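You operate a simulated robot arm through the tools that you are given. There is no shell and no other tool.

You run a simulated robot arm. Do the job below in one go: nothing can be reset, and whatever is moved stays where it is left.

## Task
The clamped board is mended: bin its REWORK label and pass it to the KEEP tray.
Fine: old label in the lint bin, lid shut; clamp open; KEEP label on the board in the tray.

Only the result counts: the job must be done as asked and must still hold three seconds after the hand-in. Knocking over, shifting, dropping, spilling or breaking anything else fails it. A push-on lid holds only when it is set on centred and level and pressed home; a screw cap is set on level and turned clockwise until tight.

## Robot
A 7-joint arm with a two-finger parallel gripper, fixed in place. Base frame: the origin is at the foot of the arm, x ahead of it, y to its left, z up. Readings come in m, rad, newtons and seconds.
Its first joint turns from -2.897 to 2.897 rad. Payload 4.4 kg.
Tool frame: the origin (TCP) lies between the finger pads and is the grasp point; the fingertips stand 0.023 m ahead of it; z points along the fingers, y is the line along which they close. Largest opening 0.094 m; finger width 0.038, thickness 0.01; the body of the gripper, 0.054 by 0.096 m, starts 0.039 m behind the TCP.
Orientation is told as [roll, pitch, yaw] about the base's x, y, z axes, in that order, counted from this pose: with the fingers straight down and closing along the base's y, the tool's x points along the base's -x, its y along +y and its z along -z.

## Interface
- The arm moves only by the tool play_rows. Its argument "deltas" is a list of rows, each a list of 7 numbers: the turn, a rotation vector about the tool's x, y, z in rad, then the shift along the tool's x, y, z in m, then the opening, from 0 (shut) to 1 (fully open). In form: [[ax, ay, az, tx, ty, tz, hand], ...]. A call has 1 to 20 rows; each row shifts and turns the commanded pose from where the row before left it, along the tool's axes as they then stand. A row lasts 0.2 s, in which the tool goes at most 0.05 m and 0.15 rad; a call with a longer step from one row to the next is refused whole, and so is a gripper value outside its range. Where a pose cannot be reached the arm comes as near as it can. A force on the tool above 90 N (or 10 N above the force at the start of the call, whichever is more), or a blocked arm, ends the call early, and 0.2 s more pass. Each finger travels about 0.072 m/s and halts on what it meets, pressing with about 35 N; the grip force reading is that of the motor and also rises with nothing between the fingers. The clock runs only during rows and for 0.2 s after the last one: add rows that do not move to give the fingers time. The reply holds the time, the measured pose of the TCP, the force on the tool along the base axes, the opening and the grip force, in the units named above and with some noise, with the torque about the TCP (base axes, N m) and any sound that the robot's microphone picked up.
- Cameras (640 x 400 px; columns grow to the right, rows downward): "scene" is fixed at [0.2213, -0.6621, 1.5232]; the picture's right is [1.00, 0.07, 0.00], its down [0.04, -0.55, -0.83] and it looks along [-0.06, 0.83, -0.55] (base axes); focal length 264 px, centre (320, 200). "wrist" rides on the gripper at [0.086, 0.016, -0.075] in the tool frame; the picture's right is [-0.18, 0.98, 0.00], its down [-0.58, -0.11, -0.81] and it looks along [-0.79, -0.15, 0.59] (tool axes); focal length 243 px, centre (320, 200). There is no depth. A picture from a camera that has moved, and an enlarged one, comes with that camera's place and axes in the base frame and with its lens. The place of the scene camera against the robot may be out by one fixed shift of up to 0.025 m in any direction.
- capture(camera): a new picture of that camera. The clock stands still meanwhile.
- inspect(camera, box): a new picture of the part [left, top, right, bottom] of that camera's present view, enlarged. The clock stands still meanwhile.
- sign_off(): hands the job in; it is judged then, once.

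Places have to be worked out from the pictures, the camera data and where the tool is seen. Open the gripper and draw the arm clear of the work before you hand the job in, unless the task says otherwise.

The tools are called as name(argument=value, ...) on one line, values as JSON. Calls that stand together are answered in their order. play_rows: Moves the arm, as the interface text tells. Its arguments: {"type":"object","properties":{"deltas":{"type":"array"}},"required":["deltas"]} The other tools are called the same way: capture (camera) takes a picture; inspect (camera, box) takes an enlarged picture of a part of a camera's view; sign_off () hands the job in.

At the start:

```text
t: 0.0
tcp_pos: [0.4702, 0.4373, 1.0842]
tcp_rot: [0.0, 0.0, 0.0]
ft_force: [-0.4, 1.0, -0.4]
wrist_torque: [0.0, -0.01, -0.02]
grip_width: 0.0941
finger_force: 0.0
```

scene: 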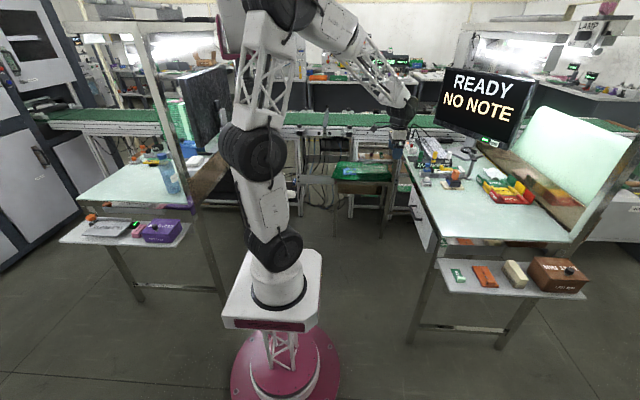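
wrist: 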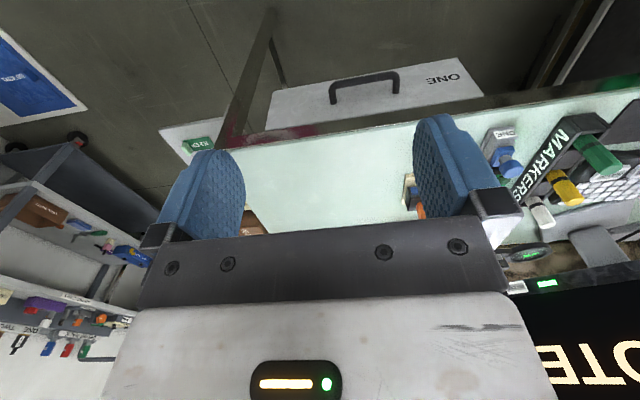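

I'll begin by looking at the scene enlarged, to find the clamp, board, labels, bin and tray.

inspect(camera="scene", box=[400, 120, 600, 245])

inspect(camera="scene", box=[430, 240, 600, 346])

inspect(camera="scene", box=[50, 140, 220, 246])

inspect(camera="scene", box=[290, 120, 450, 220])

inspect(camera="scene", box=[430, 0, 640, 131])

```text
3.20 times, centred on (500, 182) of scene
camera zoom: at [0.2213, -0.6621, 1.5232], right [1.0, 0.07, 0.0], down [0.04, -0.55, -0.83], along [-0.06, 0.83, -0.55], focal length 846 px, centre (-256, 256)
```

zoom: 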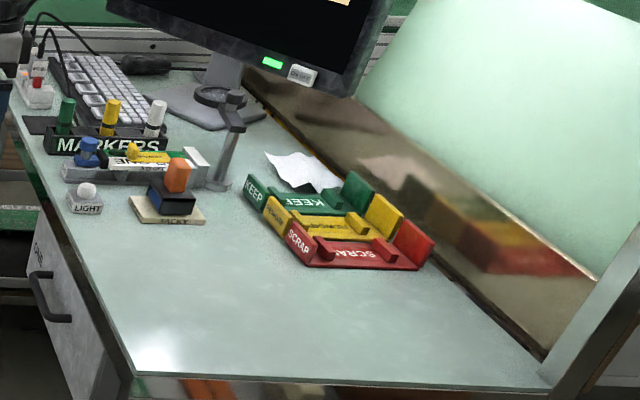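

```text
3.76 times, centred on (515, 293) of scene
camera zoom: at [0.2213, -0.6621, 1.5232], right [1.0, 0.07, 0.0], down [0.04, -0.55, -0.83], along [-0.06, 0.83, -0.55], focal length 995 px, centre (-414, -150)
```

zoom: 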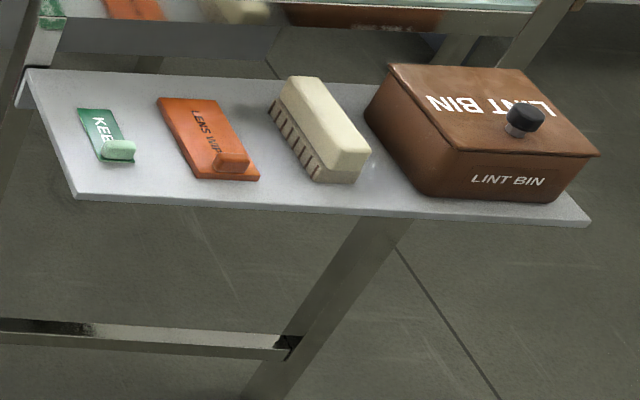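

```text
3.76 times, centred on (135, 193) of scene
camera zoom: at [0.2213, -0.6621, 1.5232], right [1.0, 0.07, 0.0], down [0.04, -0.55, -0.83], along [-0.06, 0.83, -0.55], focal length 995 px, centre (1016, 226)
```

zoom: 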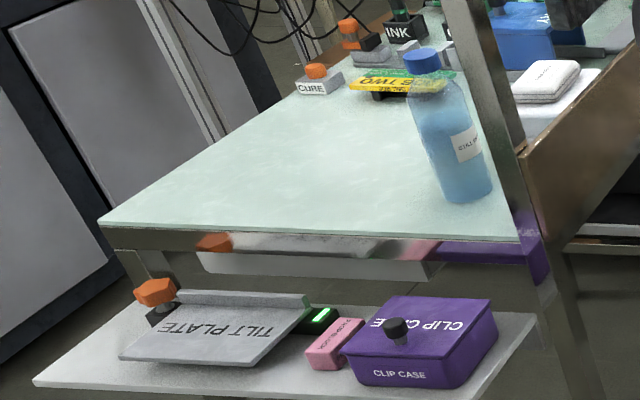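

```text
4.00 times, centred on (370, 170) of scene
camera zoom: at [0.2213, -0.6621, 1.5232], right [1.0, 0.07, 0.0], down [0.04, -0.55, -0.83], along [-0.06, 0.83, -0.55], focal length 1057 px, centre (120, 320)
```

zoom: 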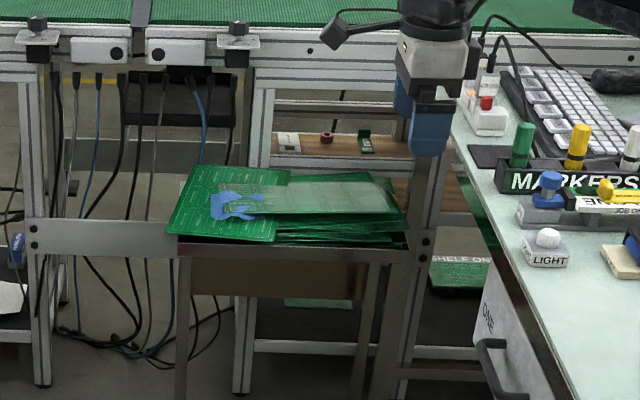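

```text
3.05 times, centred on (535, 66) of scene
camera zoom: at [0.2213, -0.6621, 1.5232], right [1.0, 0.07, 0.0], down [0.04, -0.55, -0.83], along [-0.06, 0.83, -0.55], focal length 806 px, centre (-335, 610)
```

zoom: 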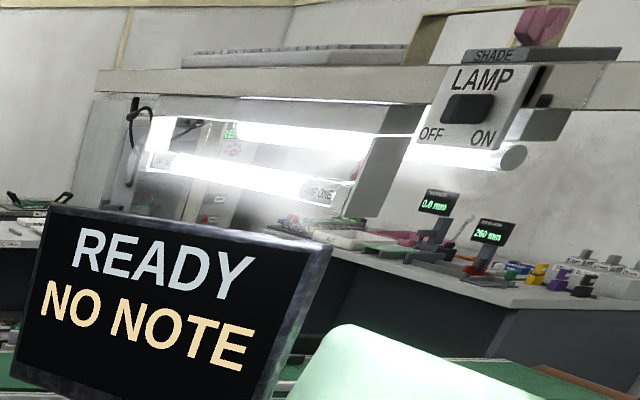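

The right bench has a clamp-like device with a blue knob and a yellow-labelled board; the left bench has other things. I zoom in more on each.

inspect(camera="scene", box=[405, 145, 485, 195])

inspect(camera="scene", box=[120, 135, 200, 185])

inspect(camera="scene", box=[470, 160, 550, 210])

inspect(camera="scene", box=[440, 255, 520, 305])

inspect(camera="scene", box=[515, 245, 595, 295])

inspect(camera="wrist", box=[380, 90, 640, 270])

```text
8.00 times, centred on (445, 170) of scene
camera zoom: at [0.2213, -0.6621, 1.5232], right [1.0, 0.07, 0.0], down [0.04, -0.55, -0.83], along [-0.06, 0.83, -0.55], focal length 2115 px, centre (-680, 440)
```

zoom: 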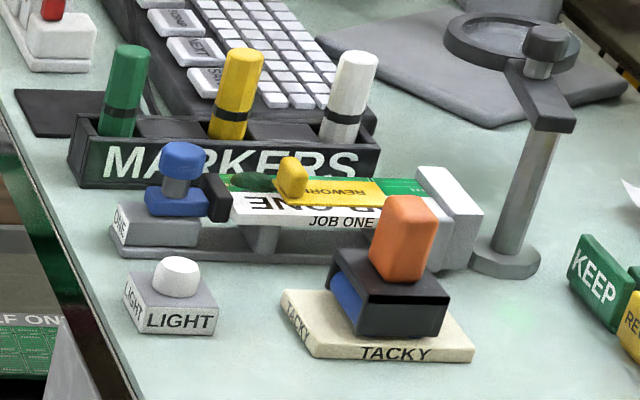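

```text
8.00 times, centred on (160, 160) of scene
camera zoom: at [0.2213, -0.6621, 1.5232], right [1.0, 0.07, 0.0], down [0.04, -0.55, -0.83], along [-0.06, 0.83, -0.55], focal length 2115 px, centre (1600, 520)
```

zoom: 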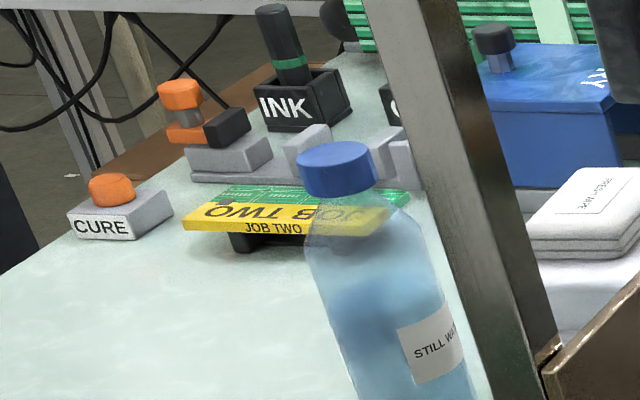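

```text
8.00 times, centred on (510, 185) of scene
camera zoom: at [0.2213, -0.6621, 1.5232], right [1.0, 0.07, 0.0], down [0.04, -0.55, -0.83], along [-0.06, 0.83, -0.55], focal length 2115 px, centre (-1200, 320)
```

zoom: 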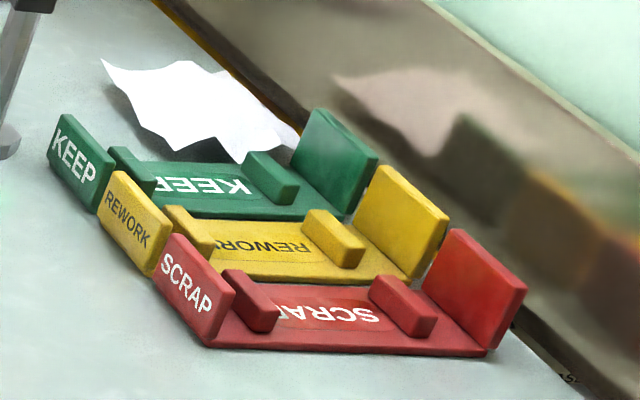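

```text
8.00 times, centred on (480, 280) of scene
camera zoom: at [0.2213, -0.6621, 1.5232], right [1.0, 0.07, 0.0], down [0.04, -0.55, -0.83], along [-0.06, 0.83, -0.55], focal length 2115 px, centre (-960, -440)
```

zoom: 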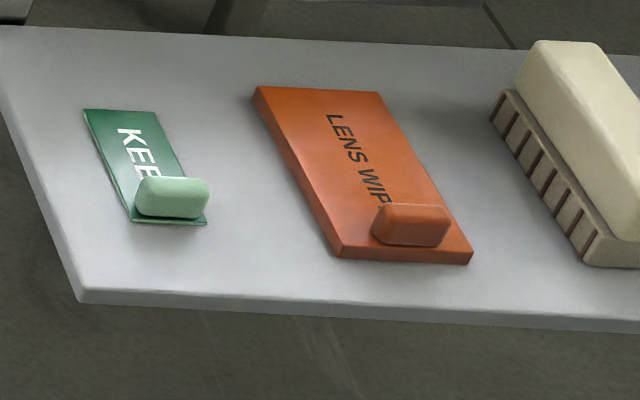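

```text
8.00 times, centred on (555, 270) of scene
camera zoom: at [0.2213, -0.6621, 1.5232], right [1.0, 0.07, 0.0], down [0.04, -0.55, -0.83], along [-0.06, 0.83, -0.55], focal length 2115 px, centre (-1560, -360)
```

zoom: 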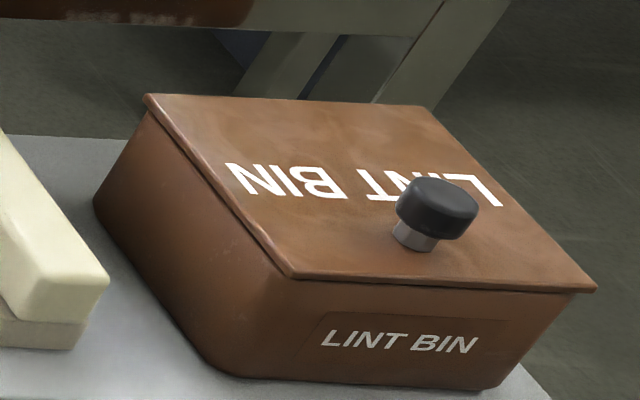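

```text
2.22 times, centred on (510, 180) of wrist
camera zoom: at [0.383, 0.4521, 1.1589], right [0.18, 0.98, 0.0], down [0.58, -0.11, 0.81], along [0.79, -0.15, -0.59], focal length 539 px, centre (-102, 244)
```

zoom: 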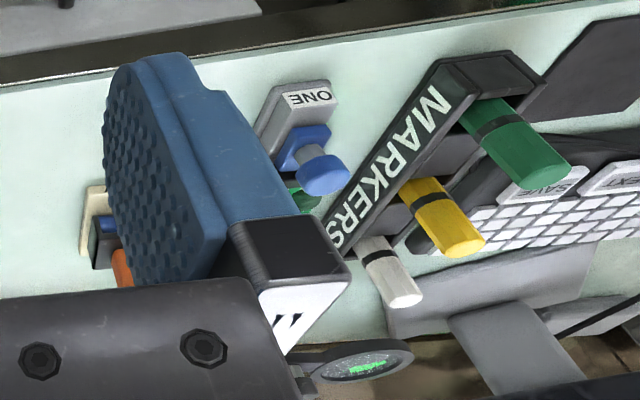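

The job board is on clamp ONE (blue knob) with a yellow REWORK label; the KEEP label and lint bin sit on the lower right shelf. I move the wrist camera toward the shelf side at the same height to triangulate places.

play_rows(deltas=[[0, 0, 0, 0, -0.04, 0, 1], [0, 0, 0, 0, -0.04, 0, 1], [0, 0, 0, 0, -0.04, 0, 1], [0, 0, 0, 0, -0.04, 0, 1], [0, 0, 0, 0, -0.04, 0, 1], [0, 0, 0, 0, -0.04, 0, 1], [0, 0, 0, 0, 0, 0, 1]])

capture(camera="wrist")

capture(camera="scene")

```text
t: 1.6
tcp_pos: [0.468, 0.1969, 1.0834]
tcp_rot: [-0.001, 0.001, 0.0]
ft_force: [0.2, -0.6, -0.8]
wrist_torque: [-0.01, -0.04, 0.02]
grip_width: 0.0942
finger_force: 0.2
```

```text
taken
camera wrist: at [0.382, 0.2121, 1.1577], right [0.18, 0.98, 0.0], down [0.58, -0.11, 0.81], along [0.79, -0.15, -0.59], focal length 243 px, centre (320, 200)
```

wrist: 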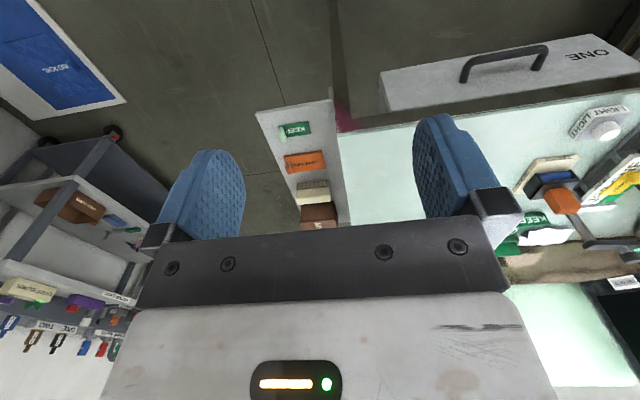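

```text
taken
```

scene: 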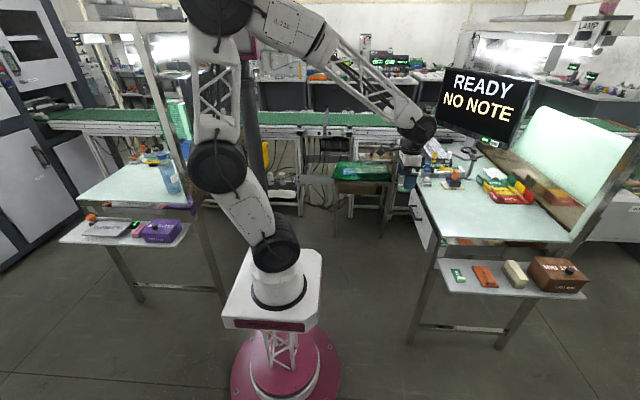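

The shelf top seems to be near z≈0.7, with label, wipe, brush and bin running outward in x. I move outward over it for a better view.

play_rows(deltas=[[0, 0, 0, -0.04, -0.03, 0, 1], [0, 0, 0, -0.04, -0.03, 0, 1], [0, 0, 0, -0.04, -0.02, 0, 1], [0, 0, 0, -0.04, -0.02, 0, 1], [0, 0, 0, -0.04, 0, 0, 1], [0, 0, 0, 0, 0, 0, 1]])

capture(camera="wrist")

capture(camera="scene")

```text
t: 3.0
tcp_pos: [0.6697, 0.0968, 1.0855]
tcp_rot: [-0.001, 0.0, 0.001]
ft_force: [0.4, 0.0, -0.4]
wrist_torque: [0.03, 0.0, 0.03]
grip_width: 0.0941
finger_force: 0.0
```

```text
taken
camera wrist: at [0.5831, 0.112, 1.1586], right [0.18, 0.98, 0.0], down [0.58, -0.11, 0.81], along [0.79, -0.15, -0.59], focal length 243 px, centre (320, 200)
```

wrist: 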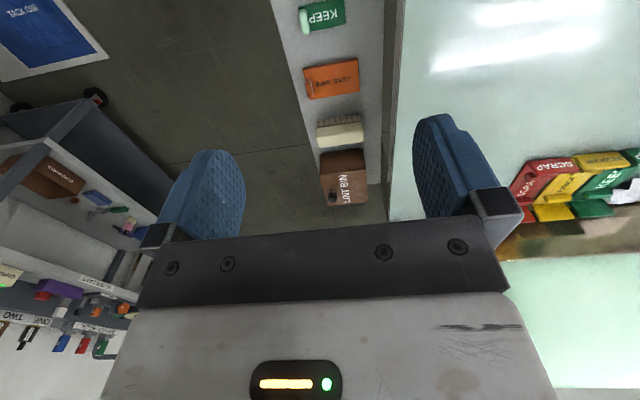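

```text
taken
```

scene: 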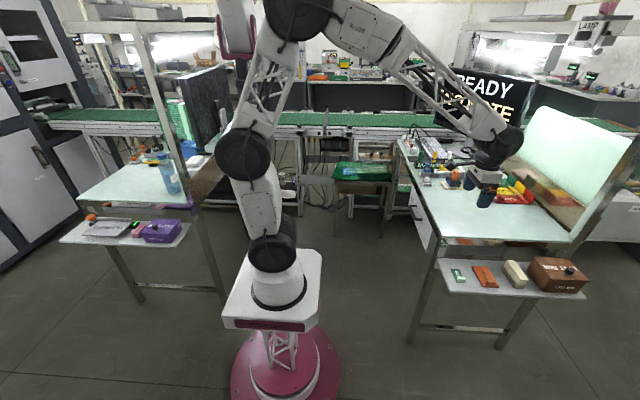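

Triangulating twice puts the KEEP label at about (0.716, 0.088, 0.70), and the bin near x≈0.95–1.13. I zoom in on the bin in the present wrist view to get it precisely.

inspect(camera="wrist", box=[290, 90, 400, 230])

inspect(camera="wrist", box=[270, 0, 400, 81])

inspect(camera="wrist", box=[490, 130, 640, 230])

```text
2.86 times, centred on (345, 160) of wrist
camera zoom: at [0.5831, 0.112, 1.1586], right [0.18, 0.98, 0.0], down [0.58, -0.11, 0.81], along [0.79, -0.15, -0.59], focal length 693 px, centre (249, 314)
```

zoom: 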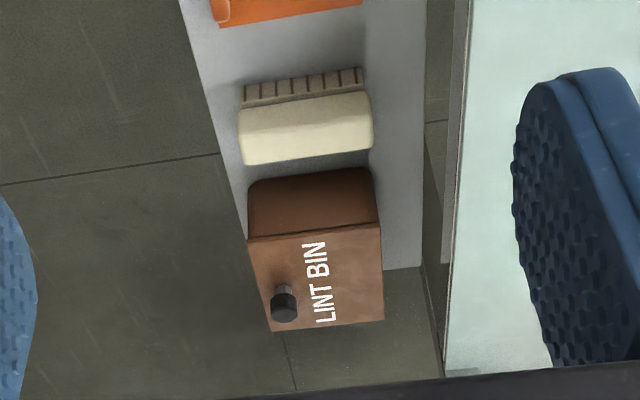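

```text
4.92 times, centred on (335, 40) of wrist
camera zoom: at [0.5831, 0.112, 1.1586], right [0.18, 0.98, 0.0], down [0.58, -0.11, 0.81], along [0.79, -0.15, -0.59], focal length 1194 px, centre (246, 985)
```

zoom: 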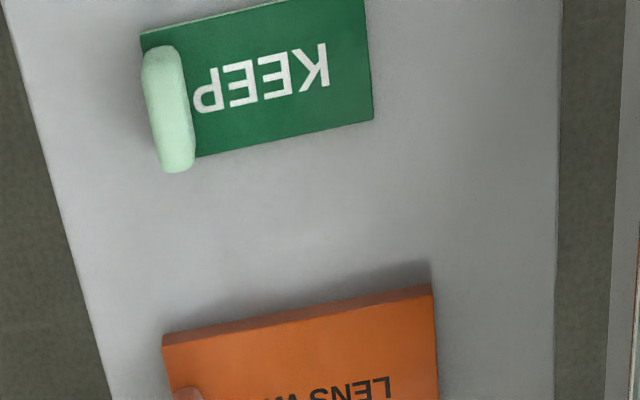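

```text
4.00 times, centred on (565, 180) of wrist
camera zoom: at [0.5831, 0.112, 1.1586], right [0.18, 0.98, 0.0], down [0.58, -0.11, 0.81], along [0.79, -0.15, -0.59], focal length 970 px, centre (-660, 280)
```

zoom: 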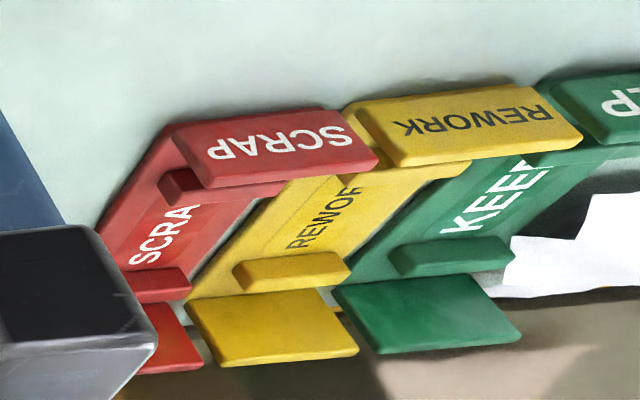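

Estimates: bin lid spans x 1.00–1.14, y 0.035–0.14, top z≈0.77, its knob off-centre near (1.065, 0.056) – it may be hinged at the back. It is beyond plain top-down reach, so I tilt the tool outward 0.6 rad and approach for a look and a reach test.

play_rows(deltas=[[0, -0.15, 0, 0, 0, 0, 1], [0, -0.15, 0, 0, 0, 0, 1], [0, -0.15, 0, 0, 0, 0, 1], [0, -0.15, 0, 0, 0, 0, 1], [0, 0, 0, -0.019, -0.006, 0.0355, 1], [0, 0, 0, -0.019, -0.006, 0.0355, 1], [0, 0, 0, -0.019, -0.006, 0.0355, 1], [0, 0, 0, -0.019, -0.006, 0.0355, 1], [0, 0, 0, -0.019, -0.006, 0.0355, 1], [0, 0, 0, -0.019, -0.006, 0.0355, 1], [0, 0, 0, -0.019, -0.004, 0.0355, 1], [0, 0, 0, 0, 0, 0, 1]])

capture(camera="wrist")

capture(camera="scene")

```text
t: 5.6
tcp_pos: [0.9205, 0.0573, 0.9549]
tcp_rot: [0.0, -0.603, 0.0]
ft_force: [-0.1, 0.3, 0.4]
wrist_torque: [0.01, 0.0, -0.04]
grip_width: 0.0942
finger_force: 0.1
```

```text
taken
camera wrist: at [0.8064, 0.0722, 0.9665], right [0.15, 0.98, 0.1], down [0.02, -0.11, 0.99], along [0.99, -0.15, -0.04], focal length 243 px, centre (320, 200)
```

wrist: 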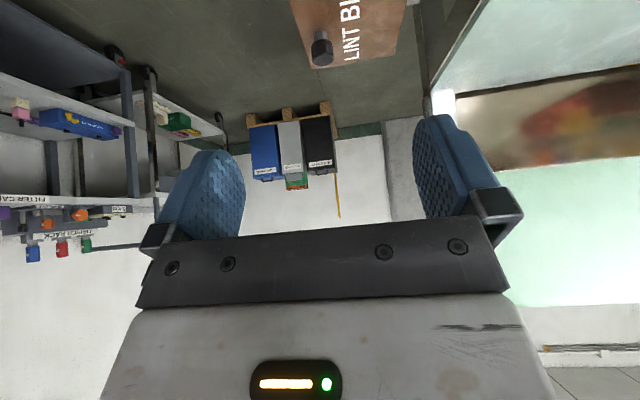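

```text
taken
```

scene: 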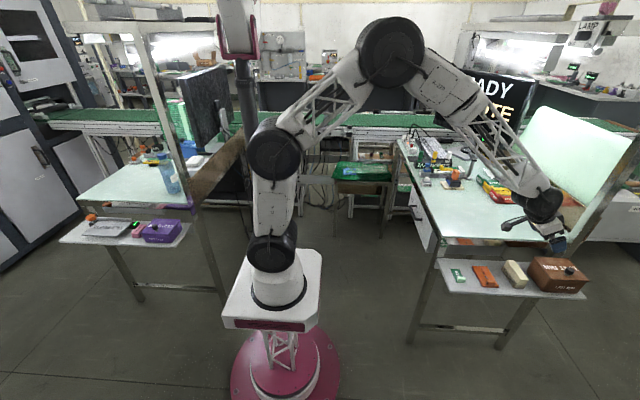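

Reach with tilt is fine. I zoom on the bin lid and knob in this view and in the scene view to judge whether the lid is hinged.

inspect(camera="wrist", box=[270, 0, 430, 100])

inspect(camera="scene", box=[520, 225, 600, 305])

inspect(camera="scene", box=[415, 150, 465, 190])

```text
4.00 times, centred on (350, 50) of wrist
camera zoom: at [0.8064, 0.0722, 0.9665], right [0.15, 0.98, 0.1], down [0.02, -0.11, 0.99], along [0.99, -0.15, -0.04], focal length 970 px, centre (200, 800)
```

zoom: 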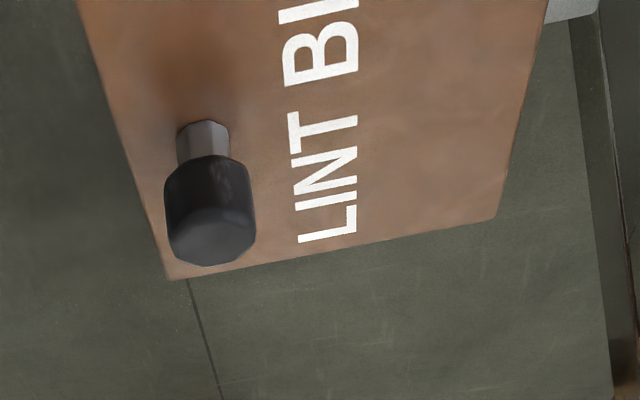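

```text
5.00 times, centred on (560, 265) of scene
camera zoom: at [0.2213, -0.6621, 1.5232], right [1.0, 0.07, 0.0], down [0.04, -0.55, -0.83], along [-0.06, 0.83, -0.55], focal length 1322 px, centre (-880, -125)
```

zoom: 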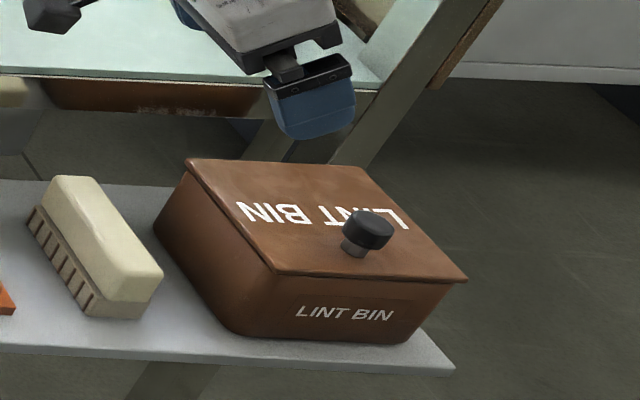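

```text
10.00 times, centred on (440, 170) of scene
camera zoom: at [0.2213, -0.6621, 1.5232], right [1.0, 0.07, 0.0], down [0.04, -0.55, -0.83], along [-0.06, 0.83, -0.55], focal length 2643 px, centre (-880, 500)
```

zoom: 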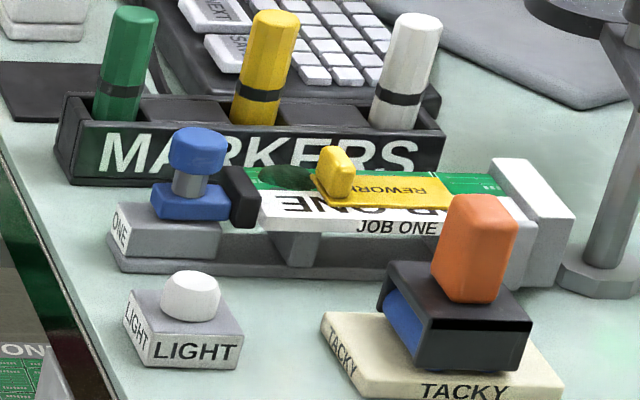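

The knob cap works out at about (1.074, 0.053, 0.79) from both cameras. I close in along the tool axis, stopping 6 cm short to check alignment.

play_rows(deltas=[[0, 0, 0, -0.0066, -0.001, 0.0294, 1], [0, 0, 0, -0.0066, -0.001, 0.0294, 1], [0, 0, 0, -0.0066, -0.001, 0.0294, 1], [0, 0, 0, -0.0066, -0.001, 0.0294, 1], [0, 0, 0, -0.0066, 0, 0.0294, 1], [0, 0, 0, 0, 0, 0, 1]])

capture(camera="wrist")

inspect(camera="scene", box=[520, 225, 600, 305])

```text
t: 7.0
tcp_pos: [1.0304, 0.0537, 0.8526]
tcp_rot: [-0.001, -0.599, 0.001]
ft_force: [0.5, -0.1, 0.4]
wrist_torque: [-0.01, -0.01, -0.04]
grip_width: 0.0941
finger_force: 0.1
```

```text
taken
camera wrist: at [0.9166, 0.0682, 0.8645], right [0.15, 0.98, 0.1], down [0.02, -0.11, 0.99], along [0.99, -0.15, -0.04], focal length 243 px, centre (320, 200)
```

wrist: 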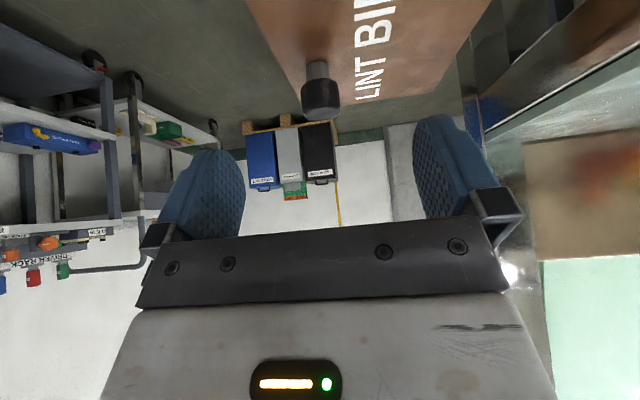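

```text
5.00 times, centred on (560, 265) of scene
camera zoom: at [0.2213, -0.6621, 1.5232], right [1.0, 0.07, 0.0], down [0.04, -0.55, -0.83], along [-0.06, 0.83, -0.55], focal length 1322 px, centre (-880, -125)
```

zoom: 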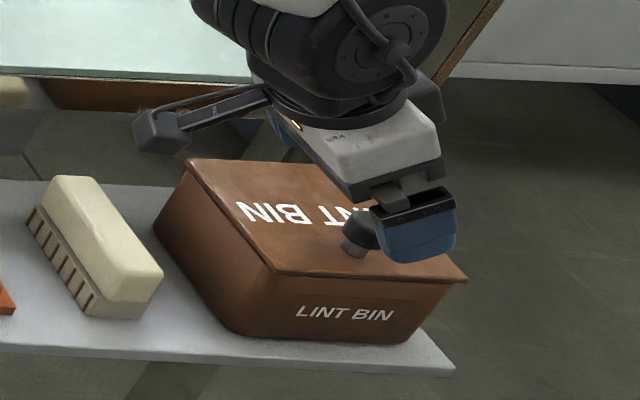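

The cap stands at about (1.074, 0.052, 0.79), centred between the fingers. I go the last 6 cm and close on it.

play_rows(deltas=[[0, 0, 0, 0, -0.001, 0.02, 1], [0, 0, 0, 0, 0, 0.02, 1], [0, 0, 0, 0, 0, 0.012, 1], [0, 0, 0, 0, 0, 0.008, 1], [0, 0, 0, 0, 0, 0, 1], [0, 0, 0, 0, 0, 0, 0.6], [0, 0, 0, 0, 0, 0, 0.3], [0, 0, 0, 0, 0, 0, 0.1], [0, 0, 0, 0, 0, 0, 0.1], [0, 0, 0, 0, 0, 0, 0.1]])

capture(camera="wrist")

```text
t: 9.2
tcp_pos: [1.0653, 0.0542, 0.8067]
tcp_rot: [0.001, -0.602, -0.001]
ft_force: [10.8, 48.5, 33.0]
wrist_torque: [1.44, -0.26, -0.14]
grip_width: 0.0238
finger_force: 45.3
```

```text
taken
camera wrist: at [0.9509, 0.0685, 0.8169], right [0.15, 0.98, 0.1], down [0.02, -0.11, 0.99], along [0.99, -0.15, -0.04], focal length 243 px, centre (320, 200)
```

wrist: 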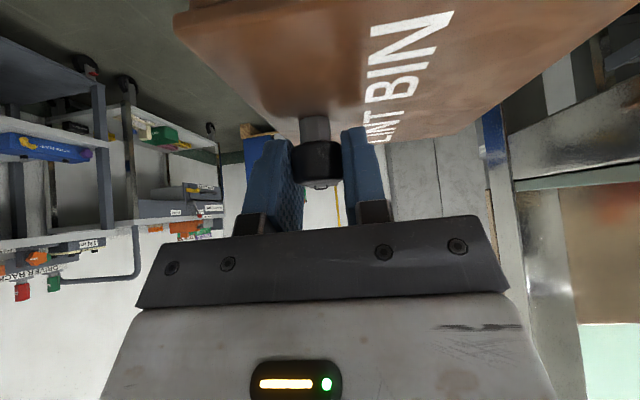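

The grip is on (0.0238 m wide) but there is a sideways load of 48 N and 33 N upward; I ease the tool a little in +y and up to relieve it.

play_rows(deltas=[[0, 0, 0, 0, 0.001, -0.002, 0.1], [0, 0, 0, 0, 0, 0, 0.1]])

inspect(camera="scene", box=[520, 225, 600, 305])

```text
t: 9.8
tcp_pos: [1.0641, 0.0542, 0.8056]
tcp_rot: [0.001, -0.601, 0.0]
ft_force: [45.1, 54.2, 17.2]
wrist_torque: [1.03, -0.59, -0.41]
grip_width: 0.024
finger_force: 45.0
```

```text
5.00 times, centred on (560, 265) of scene
camera zoom: at [0.2213, -0.6621, 1.5232], right [1.0, 0.07, 0.0], down [0.04, -0.55, -0.83], along [-0.06, 0.83, -0.55], focal length 1322 px, centre (-880, -125)
```

zoom: 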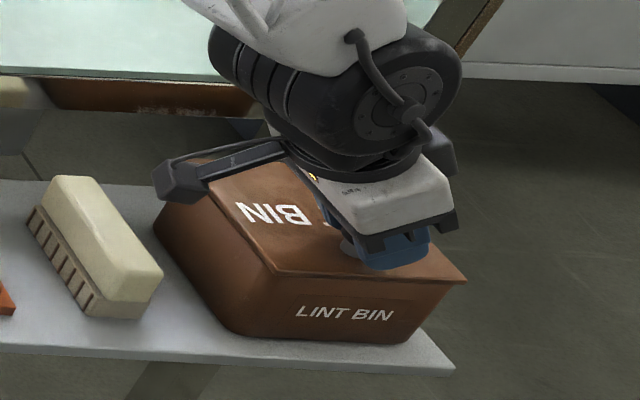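

The bin has not moved. The reaction shows the knob is still a touch further +y and +x, so I adjust by 2 mm.

play_rows(deltas=[[0, 0, 0, -0.0012, 0.002, 0.0008, 0.1], [0, 0, 0, 0, 0, 0, 0.1]])

```text
t: 10.4
tcp_pos: [1.0622, 0.0541, 0.8057]
tcp_rot: [0.0, -0.6, -0.003]
ft_force: [-16.1, 27.4, 41.4]
wrist_torque: [1.29, 0.2, -0.11]
grip_width: 0.0238
finger_force: 44.8
```

Loads are shrinking; I lift slightly (4 mm) with another 1 mm +y to see how the lid responds.

play_rows(deltas=[[0, 0, 0, -0.0011, 0.001, -0.0016, 0.05], [0, 0, 0, -0.0011, 0.0, -0.0016, 0.05], [0, 0, 0, 0, 0, 0, 0.05]])

```text
t: 11.2
tcp_pos: [1.0633, 0.0548, 0.8058]
tcp_rot: [0.0, -0.597, -0.002]
ft_force: [12.9, -9.2, 1.2]
wrist_torque: [-0.45, 0.18, 0.14]
grip_width: 0.0235
finger_force: 44.7
```

Now nearly load-free. I lift 8 mm straight up and read the forces.

play_rows(deltas=[[0, 0, 0, -0.0023, 0, -0.0033, 0.05], [0, 0, 0, -0.0023, 0.0, -0.0033, 0.05], [0, 0, 0, 0, 0, 0, 0.05]])

inspect(camera="scene", box=[520, 225, 600, 305])

```text
t: 12.0
tcp_pos: [1.0634, 0.0564, 0.815]
tcp_rot: [0.0, -0.596, 0.001]
ft_force: [7.3, 10.9, -18.9]
wrist_torque: [-1.11, 0.09, 0.17]
grip_width: 0.0246
finger_force: 45.2
```

```text
5.00 times, centred on (560, 265) of scene
camera zoom: at [0.2213, -0.6621, 1.5232], right [1.0, 0.07, 0.0], down [0.04, -0.55, -0.83], along [-0.06, 0.83, -0.55], focal length 1322 px, centre (-880, -125)
```

zoom: 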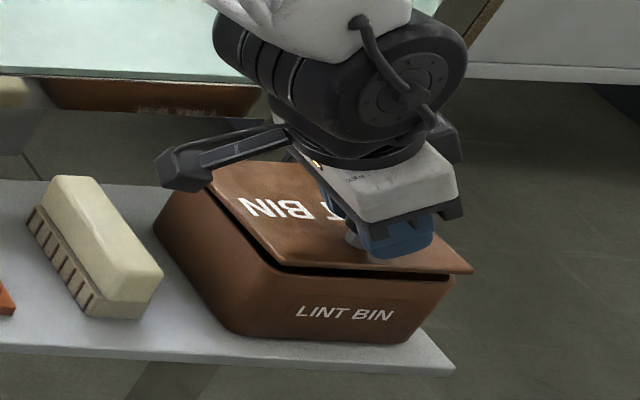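

inspect(camera="scene", box=[545, 250, 585, 290])

capture(camera="wrist")

```text
10.00 times, centred on (565, 270) of scene
camera zoom: at [0.2213, -0.6621, 1.5232], right [1.0, 0.07, 0.0], down [0.04, -0.55, -0.83], along [-0.06, 0.83, -0.55], focal length 2643 px, centre (-2130, -500)
```

zoom: 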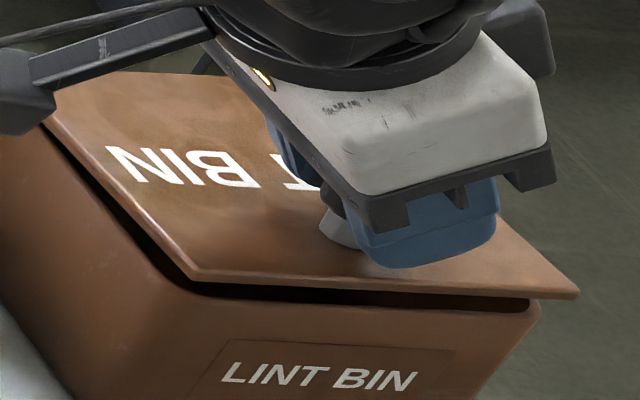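

```text
taken
camera wrist: at [0.9495, 0.0713, 0.8269], right [0.15, 0.98, 0.1], down [0.03, -0.11, 0.99], along [0.99, -0.15, -0.04], focal length 243 px, centre (320, 200)
```

wrist: 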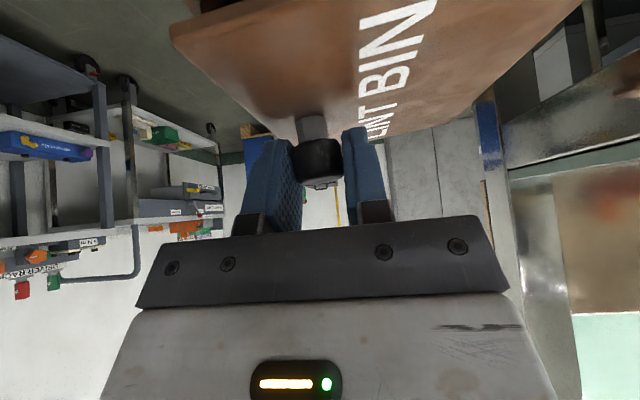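

The lid is plainly hinged at its back (+y) edge, around y≈0.138, z≈0.767. I swing the tool about that axis with the knob held, 0.3 rad first, and watch the forces.

play_rows(deltas=[[0.0826, 0, -0.0564, -0.0045, 0.0052, -0.0066, 0.05], [0.0826, 0, -0.0564, -0.0045, 0.0052, -0.0066, 0.05], [0.0826, 0, -0.0564, -0.0045, 0.0052, -0.0066, 0.05], [0, 0, 0, 0, 0, 0, 0.05]])

inspect(camera="scene", box=[520, 225, 600, 305])

capture(camera="wrist")

```text
t: 13.0
tcp_pos: [1.0636, 0.0726, 0.84]
tcp_rot: [-0.359, -0.57, 0.195]
ft_force: [-37.1, -22.1, 2.1]
wrist_torque: [-1.16, 0.57, -0.27]
grip_width: 0.0245
finger_force: 45.2
```

```text
5.00 times, centred on (560, 265) of scene
camera zoom: at [0.2213, -0.6621, 1.5232], right [1.0, 0.07, 0.0], down [0.04, -0.55, -0.83], along [-0.06, 0.83, -0.55], focal length 1322 px, centre (-880, -125)
```

zoom: 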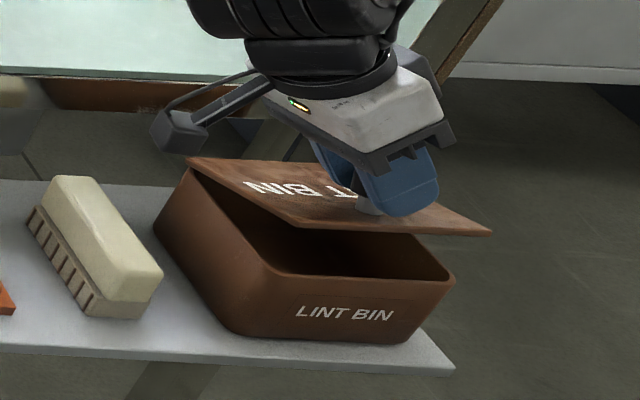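

```text
taken
camera wrist: at [0.9498, 0.0906, 0.8452], right [0.15, 0.97, -0.19], down [0.03, 0.19, 0.98], along [0.99, -0.16, 0.0], focal length 243 px, centre (320, 200)
```

wrist: 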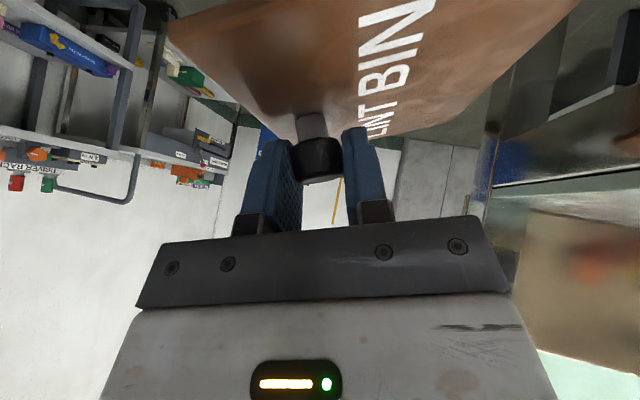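

The swing works (lid ≈0.4 rad, box not moved). Bench edge works out at y≈0.194, z≈0.794, so there's room; I continue the swing, easing slightly in −x.

play_rows(deltas=[[0.0826, 0, -0.0564, -0.0037, 0.0052, -0.0071, 0.05], [0.0826, 0, -0.0564, -0.0045, 0.0052, -0.0066, 0.05], [0.0826, 0, -0.0564, -0.0045, 0.0052, -0.0066, 0.05], [0.0826, 0, -0.0564, -0.0045, 0.0052, -0.0066, 0.05], [0, 0, 0, 0, 0, 0, 0.05]])

inspect(camera="scene", box=[500, 205, 600, 305])

capture(camera="wrist")

```text
t: 14.2
tcp_pos: [1.0643, 0.1066, 0.8616]
tcp_rot: [-0.798, -0.449, 0.416]
ft_force: [-11.9, -34.5, 44.4]
wrist_torque: [-1.46, 0.01, 0.17]
grip_width: 0.0252
finger_force: 45.1
```

```text
4.00 times, centred on (550, 255) of scene
camera zoom: at [0.2213, -0.6621, 1.5232], right [1.0, 0.07, 0.0], down [0.04, -0.55, -0.83], along [-0.06, 0.83, -0.55], focal length 1057 px, centre (-600, -20)
```

zoom: 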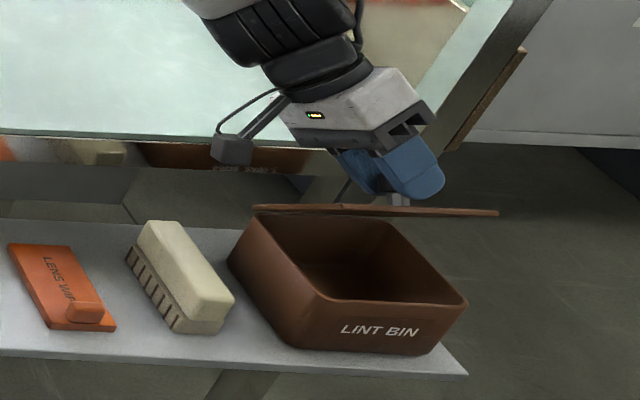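

```text
taken
camera wrist: at [0.9504, 0.1249, 0.8599], right [0.16, 0.82, -0.55], down [0.02, 0.56, 0.83], along [0.99, -0.14, 0.07], focal length 243 px, centre (320, 200)
```

wrist: 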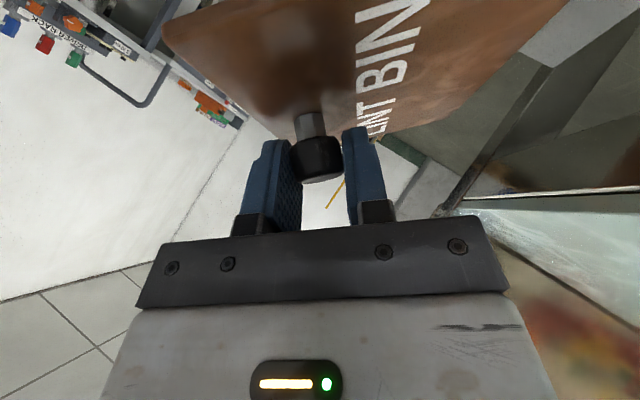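

Lid at ≈0.8 rad; the load is radial outward, so I ease outward 1.5–2 mm and swing a further 0.3 rad.

play_rows(deltas=[[0.0826, 0, -0.0564, -0.0049, 0.0035, -0.0072, 0.05], [0.0826, 0, -0.0564, -0.0046, 0.005, -0.0067, 0.05], [0.0826, 0, -0.0564, -0.0046, 0.005, -0.0067, 0.05], [0, 0, 0, 0, 0, 0, 0.05]])

inspect(camera="scene", box=[500, 205, 600, 305])

capture(camera="wrist")

```text
t: 15.2
tcp_pos: [1.0632, 0.1344, 0.8681]
tcp_rot: [-1.086, -0.312, 0.522]
ft_force: [25.8, -18.3, 56.0]
wrist_torque: [-1.31, -0.16, 0.99]
grip_width: 0.0252
finger_force: 45.4
```

```text
4.00 times, centred on (550, 255) of scene
camera zoom: at [0.2213, -0.6621, 1.5232], right [1.0, 0.07, 0.0], down [0.04, -0.55, -0.83], along [-0.06, 0.83, -0.55], focal length 1057 px, centre (-600, -20)
```

zoom: 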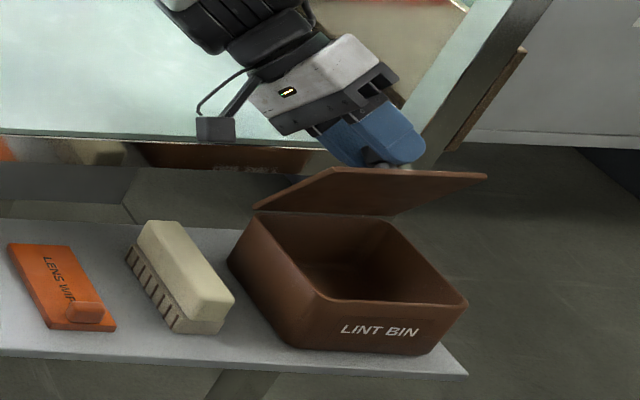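

```text
taken
camera wrist: at [0.9503, 0.1516, 0.861], right [0.16, 0.62, -0.77], down [0.02, 0.78, 0.63], along [0.99, -0.12, 0.11], focal length 243 px, centre (320, 200)
```

wrist: 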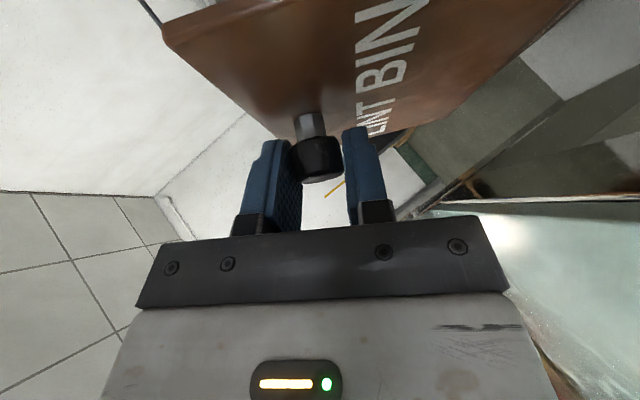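

Lid ≈1.1 rad and still fine. I ease 2 mm up and 1 mm in +x and swing 0.2 rad more.

play_rows(deltas=[[0.0826, 0, -0.0564, -0.0059, 0.0031, -0.0069, 0.05], [0.0826, 0, -0.0564, -0.0046, 0.0047, -0.0067, 0.05], [0, 0, 0, 0, 0, 0, 0.05]])

inspect(camera="scene", box=[500, 205, 600, 305])

capture(camera="wrist")

```text
t: 16.0
tcp_pos: [1.0627, 0.1522, 0.8685]
tcp_rot: [-1.262, -0.207, 0.568]
ft_force: [12.4, -7.3, 55.6]
wrist_torque: [-1.3, -0.04, 0.46]
grip_width: 0.0253
finger_force: 44.9
```

```text
4.00 times, centred on (550, 255) of scene
camera zoom: at [0.2213, -0.6621, 1.5232], right [1.0, 0.07, 0.0], down [0.04, -0.55, -0.83], along [-0.06, 0.83, -0.55], focal length 1057 px, centre (-600, -20)
```

zoom: 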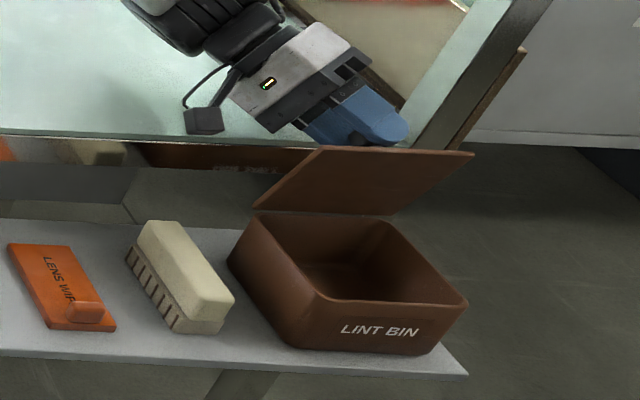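

```text
taken
camera wrist: at [0.9502, 0.1686, 0.8573], right [0.15, 0.45, -0.88], down [0.02, 0.89, 0.46], along [0.99, -0.09, 0.12], focal length 243 px, centre (320, 200)
```

wrist: 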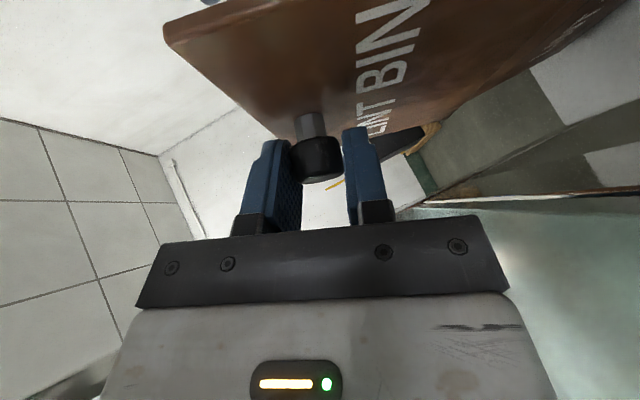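

Lid ≈1.33 rad. I now pull it over past vertical mostly by moving in +y, with only a little more roll to keep the hand above the bench.

play_rows(deltas=[[0.031, 0, -0.0212, -0.0042, 0.0042, -0.0062, 0.05], [0.031, 0, -0.0212, -0.0042, 0.0042, -0.0062, 0.05], [0.031, 0, -0.0212, -0.0042, 0.0042, -0.0062, 0.05], [0.031, 0, -0.0212, -0.0042, 0.0042, -0.0062, 0.05], [0, 0, 0, 0, 0, 0, 0.05]])

inspect(camera="scene", box=[500, 205, 600, 305])

capture(camera="wrist")

```text
t: 17.2
tcp_pos: [1.0643, 0.1857, 0.8625]
tcp_rot: [-1.389, -0.126, 0.587]
ft_force: [-12.4, -0.2, 67.9]
wrist_torque: [0.5, 2.95, 0.17]
grip_width: 0.0275
finger_force: 45.0
```

```text
4.00 times, centred on (550, 255) of scene
camera zoom: at [0.2213, -0.6621, 1.5232], right [1.0, 0.07, 0.0], down [0.04, -0.55, -0.83], along [-0.06, 0.83, -0.55], focal length 1057 px, centre (-600, -20)
```

zoom: 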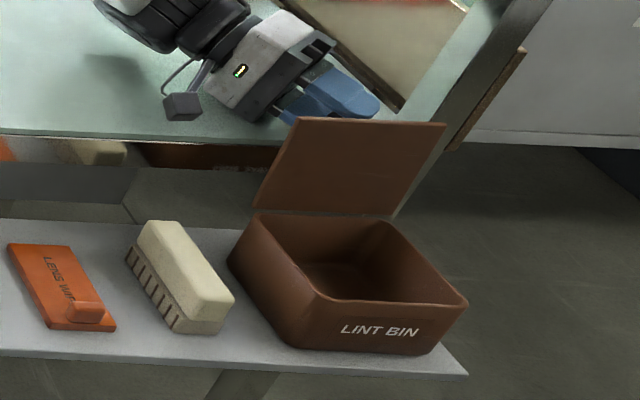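

```text
taken
camera wrist: at [0.9502, 0.2, 0.849], right [0.15, 0.32, -0.94], down [0.03, 0.95, 0.32], along [0.99, -0.07, 0.14], focal length 243 px, centre (320, 200)
```

wrist: 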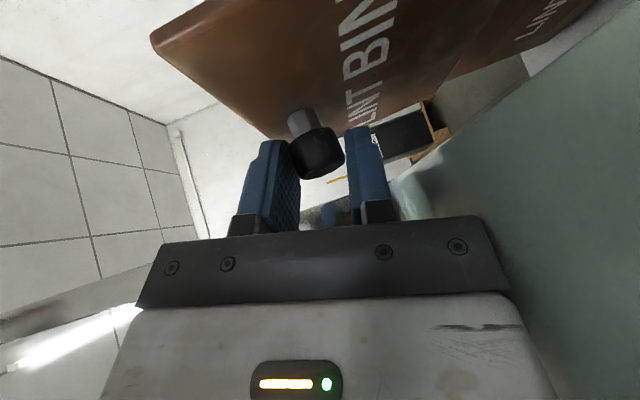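

The lid leans about 0.15 rad past vertical. I open the fingers part-way to see whether it rests open on its own.

play_rows(deltas=[[0, 0, 0, 0, 0, 0, 0.35], [0, 0, 0, 0, 0, 0, 0.45], [0, 0, 0, 0, 0, 0, 0.5], [0, 0, 0, 0, 0, 0, 0.5]])

inspect(camera="scene", box=[500, 205, 600, 305])

capture(camera="wrist")

```text
t: 18.2
tcp_pos: [1.064, 0.1859, 0.8632]
tcp_rot: [-1.389, -0.127, 0.588]
ft_force: [-14.6, 3.4, 68.3]
wrist_torque: [2.04, 3.7, 0.26]
grip_width: 0.0469
finger_force: 0.0
```

```text
4.00 times, centred on (550, 255) of scene
camera zoom: at [0.2213, -0.6621, 1.5232], right [1.0, 0.07, 0.0], down [0.04, -0.55, -0.83], along [-0.06, 0.83, -0.55], focal length 1057 px, centre (-600, -20)
```

zoom: 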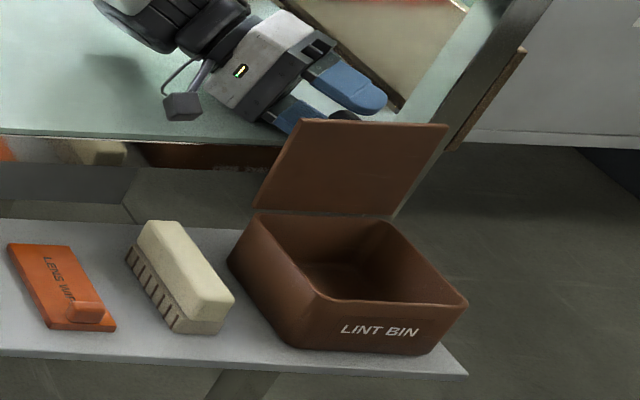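

```text
taken
camera wrist: at [0.9503, 0.2, 0.849], right [0.15, 0.32, -0.94], down [0.03, 0.95, 0.32], along [0.99, -0.07, 0.14], focal length 243 px, centre (320, 200)
```

wrist: 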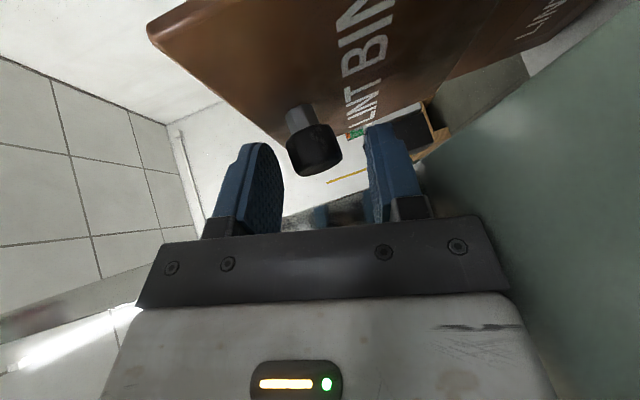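

The lid stays open, but there's still 68 N upward on the tool, so part of the hand is likely resting on the bench edge. I rise 6 mm first to relieve it.

play_rows(deltas=[[0, 0, 0, -0.0004, -0.003, -0.0006, 0.5], [0, 0, 0, -0.0003, -0.003, -0.0005, 0.5]])

capture(camera="wrist")

capture(camera="scene")

```text
t: 18.8
tcp_pos: [1.0627, 0.1862, 0.8626]
tcp_rot: [-1.386, -0.12, 0.586]
ft_force: [9.7, 3.7, 17.2]
wrist_torque: [0.68, 0.41, -0.42]
grip_width: 0.0473
finger_force: 0.1
```

```text
taken
camera wrist: at [0.9488, 0.1994, 0.8496], right [0.15, 0.32, -0.94], down [0.03, 0.95, 0.32], along [0.99, -0.07, 0.13], focal length 243 px, centre (320, 200)
```

wrist: 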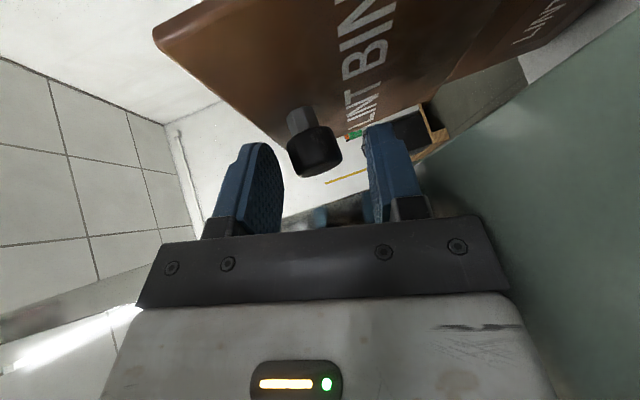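

```text
taken
```

scene: 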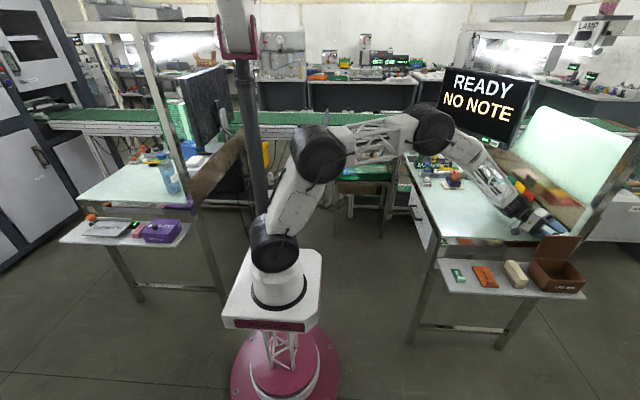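

Load is down to 17 N; I rise a bit more and back out along the tool axis, then lift clear of the knob.

play_rows(deltas=[[0, 0, 0, -0.0003, -0.003, -0.0035, 0.5], [0, 0, 0, 0, -0.001, -0.012, 0.5], [0, 0, 0, 0, 0, -0.02, 0.5], [0, 0, 0, 0, -0.004, -0.03, 0.5], [0, 0, 0, 0, -0.02, -0.03, 0.5], [0, 0, 0, 0, -0.04, -0.02, 0.6], [0, 0, 0, 0, -0.04, -0.02, 0.8], [0, 0, 0, 0, 0, 0, 1]])

capture(camera="scene")

capture(camera="wrist")

```text
t: 20.6
tcp_pos: [0.9855, 0.2695, 0.9974]
tcp_rot: [-1.388, -0.125, 0.586]
ft_force: [-0.6, 0.1, -0.8]
wrist_torque: [-0.03, -0.03, 0.0]
grip_width: 0.0942
finger_force: 0.0
```

```text
taken
```

scene: 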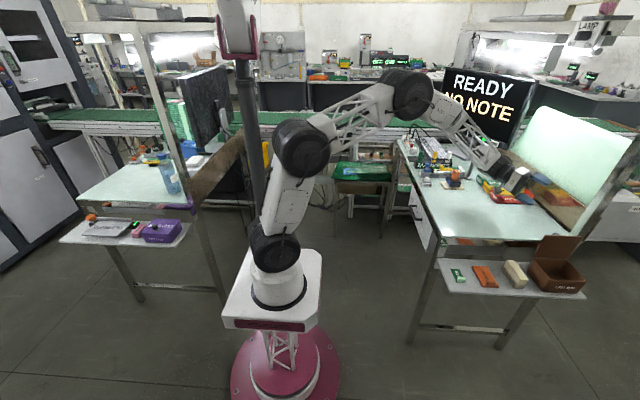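

```text
taken
camera wrist: at [0.8731, 0.2857, 0.9834], right [0.15, 0.32, -0.94], down [0.03, 0.95, 0.32], along [0.99, -0.07, 0.14], focal length 243 px, centre (320, 200)
```

wrist: 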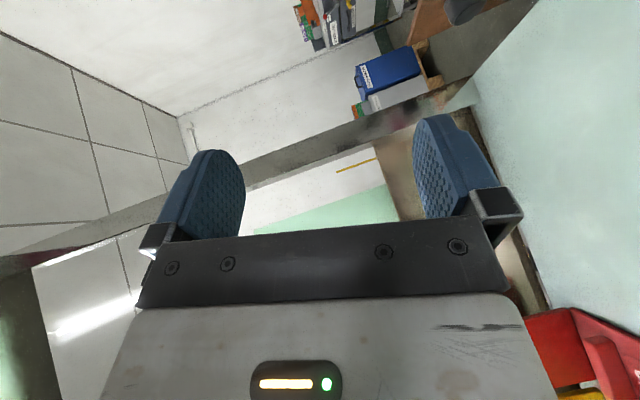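

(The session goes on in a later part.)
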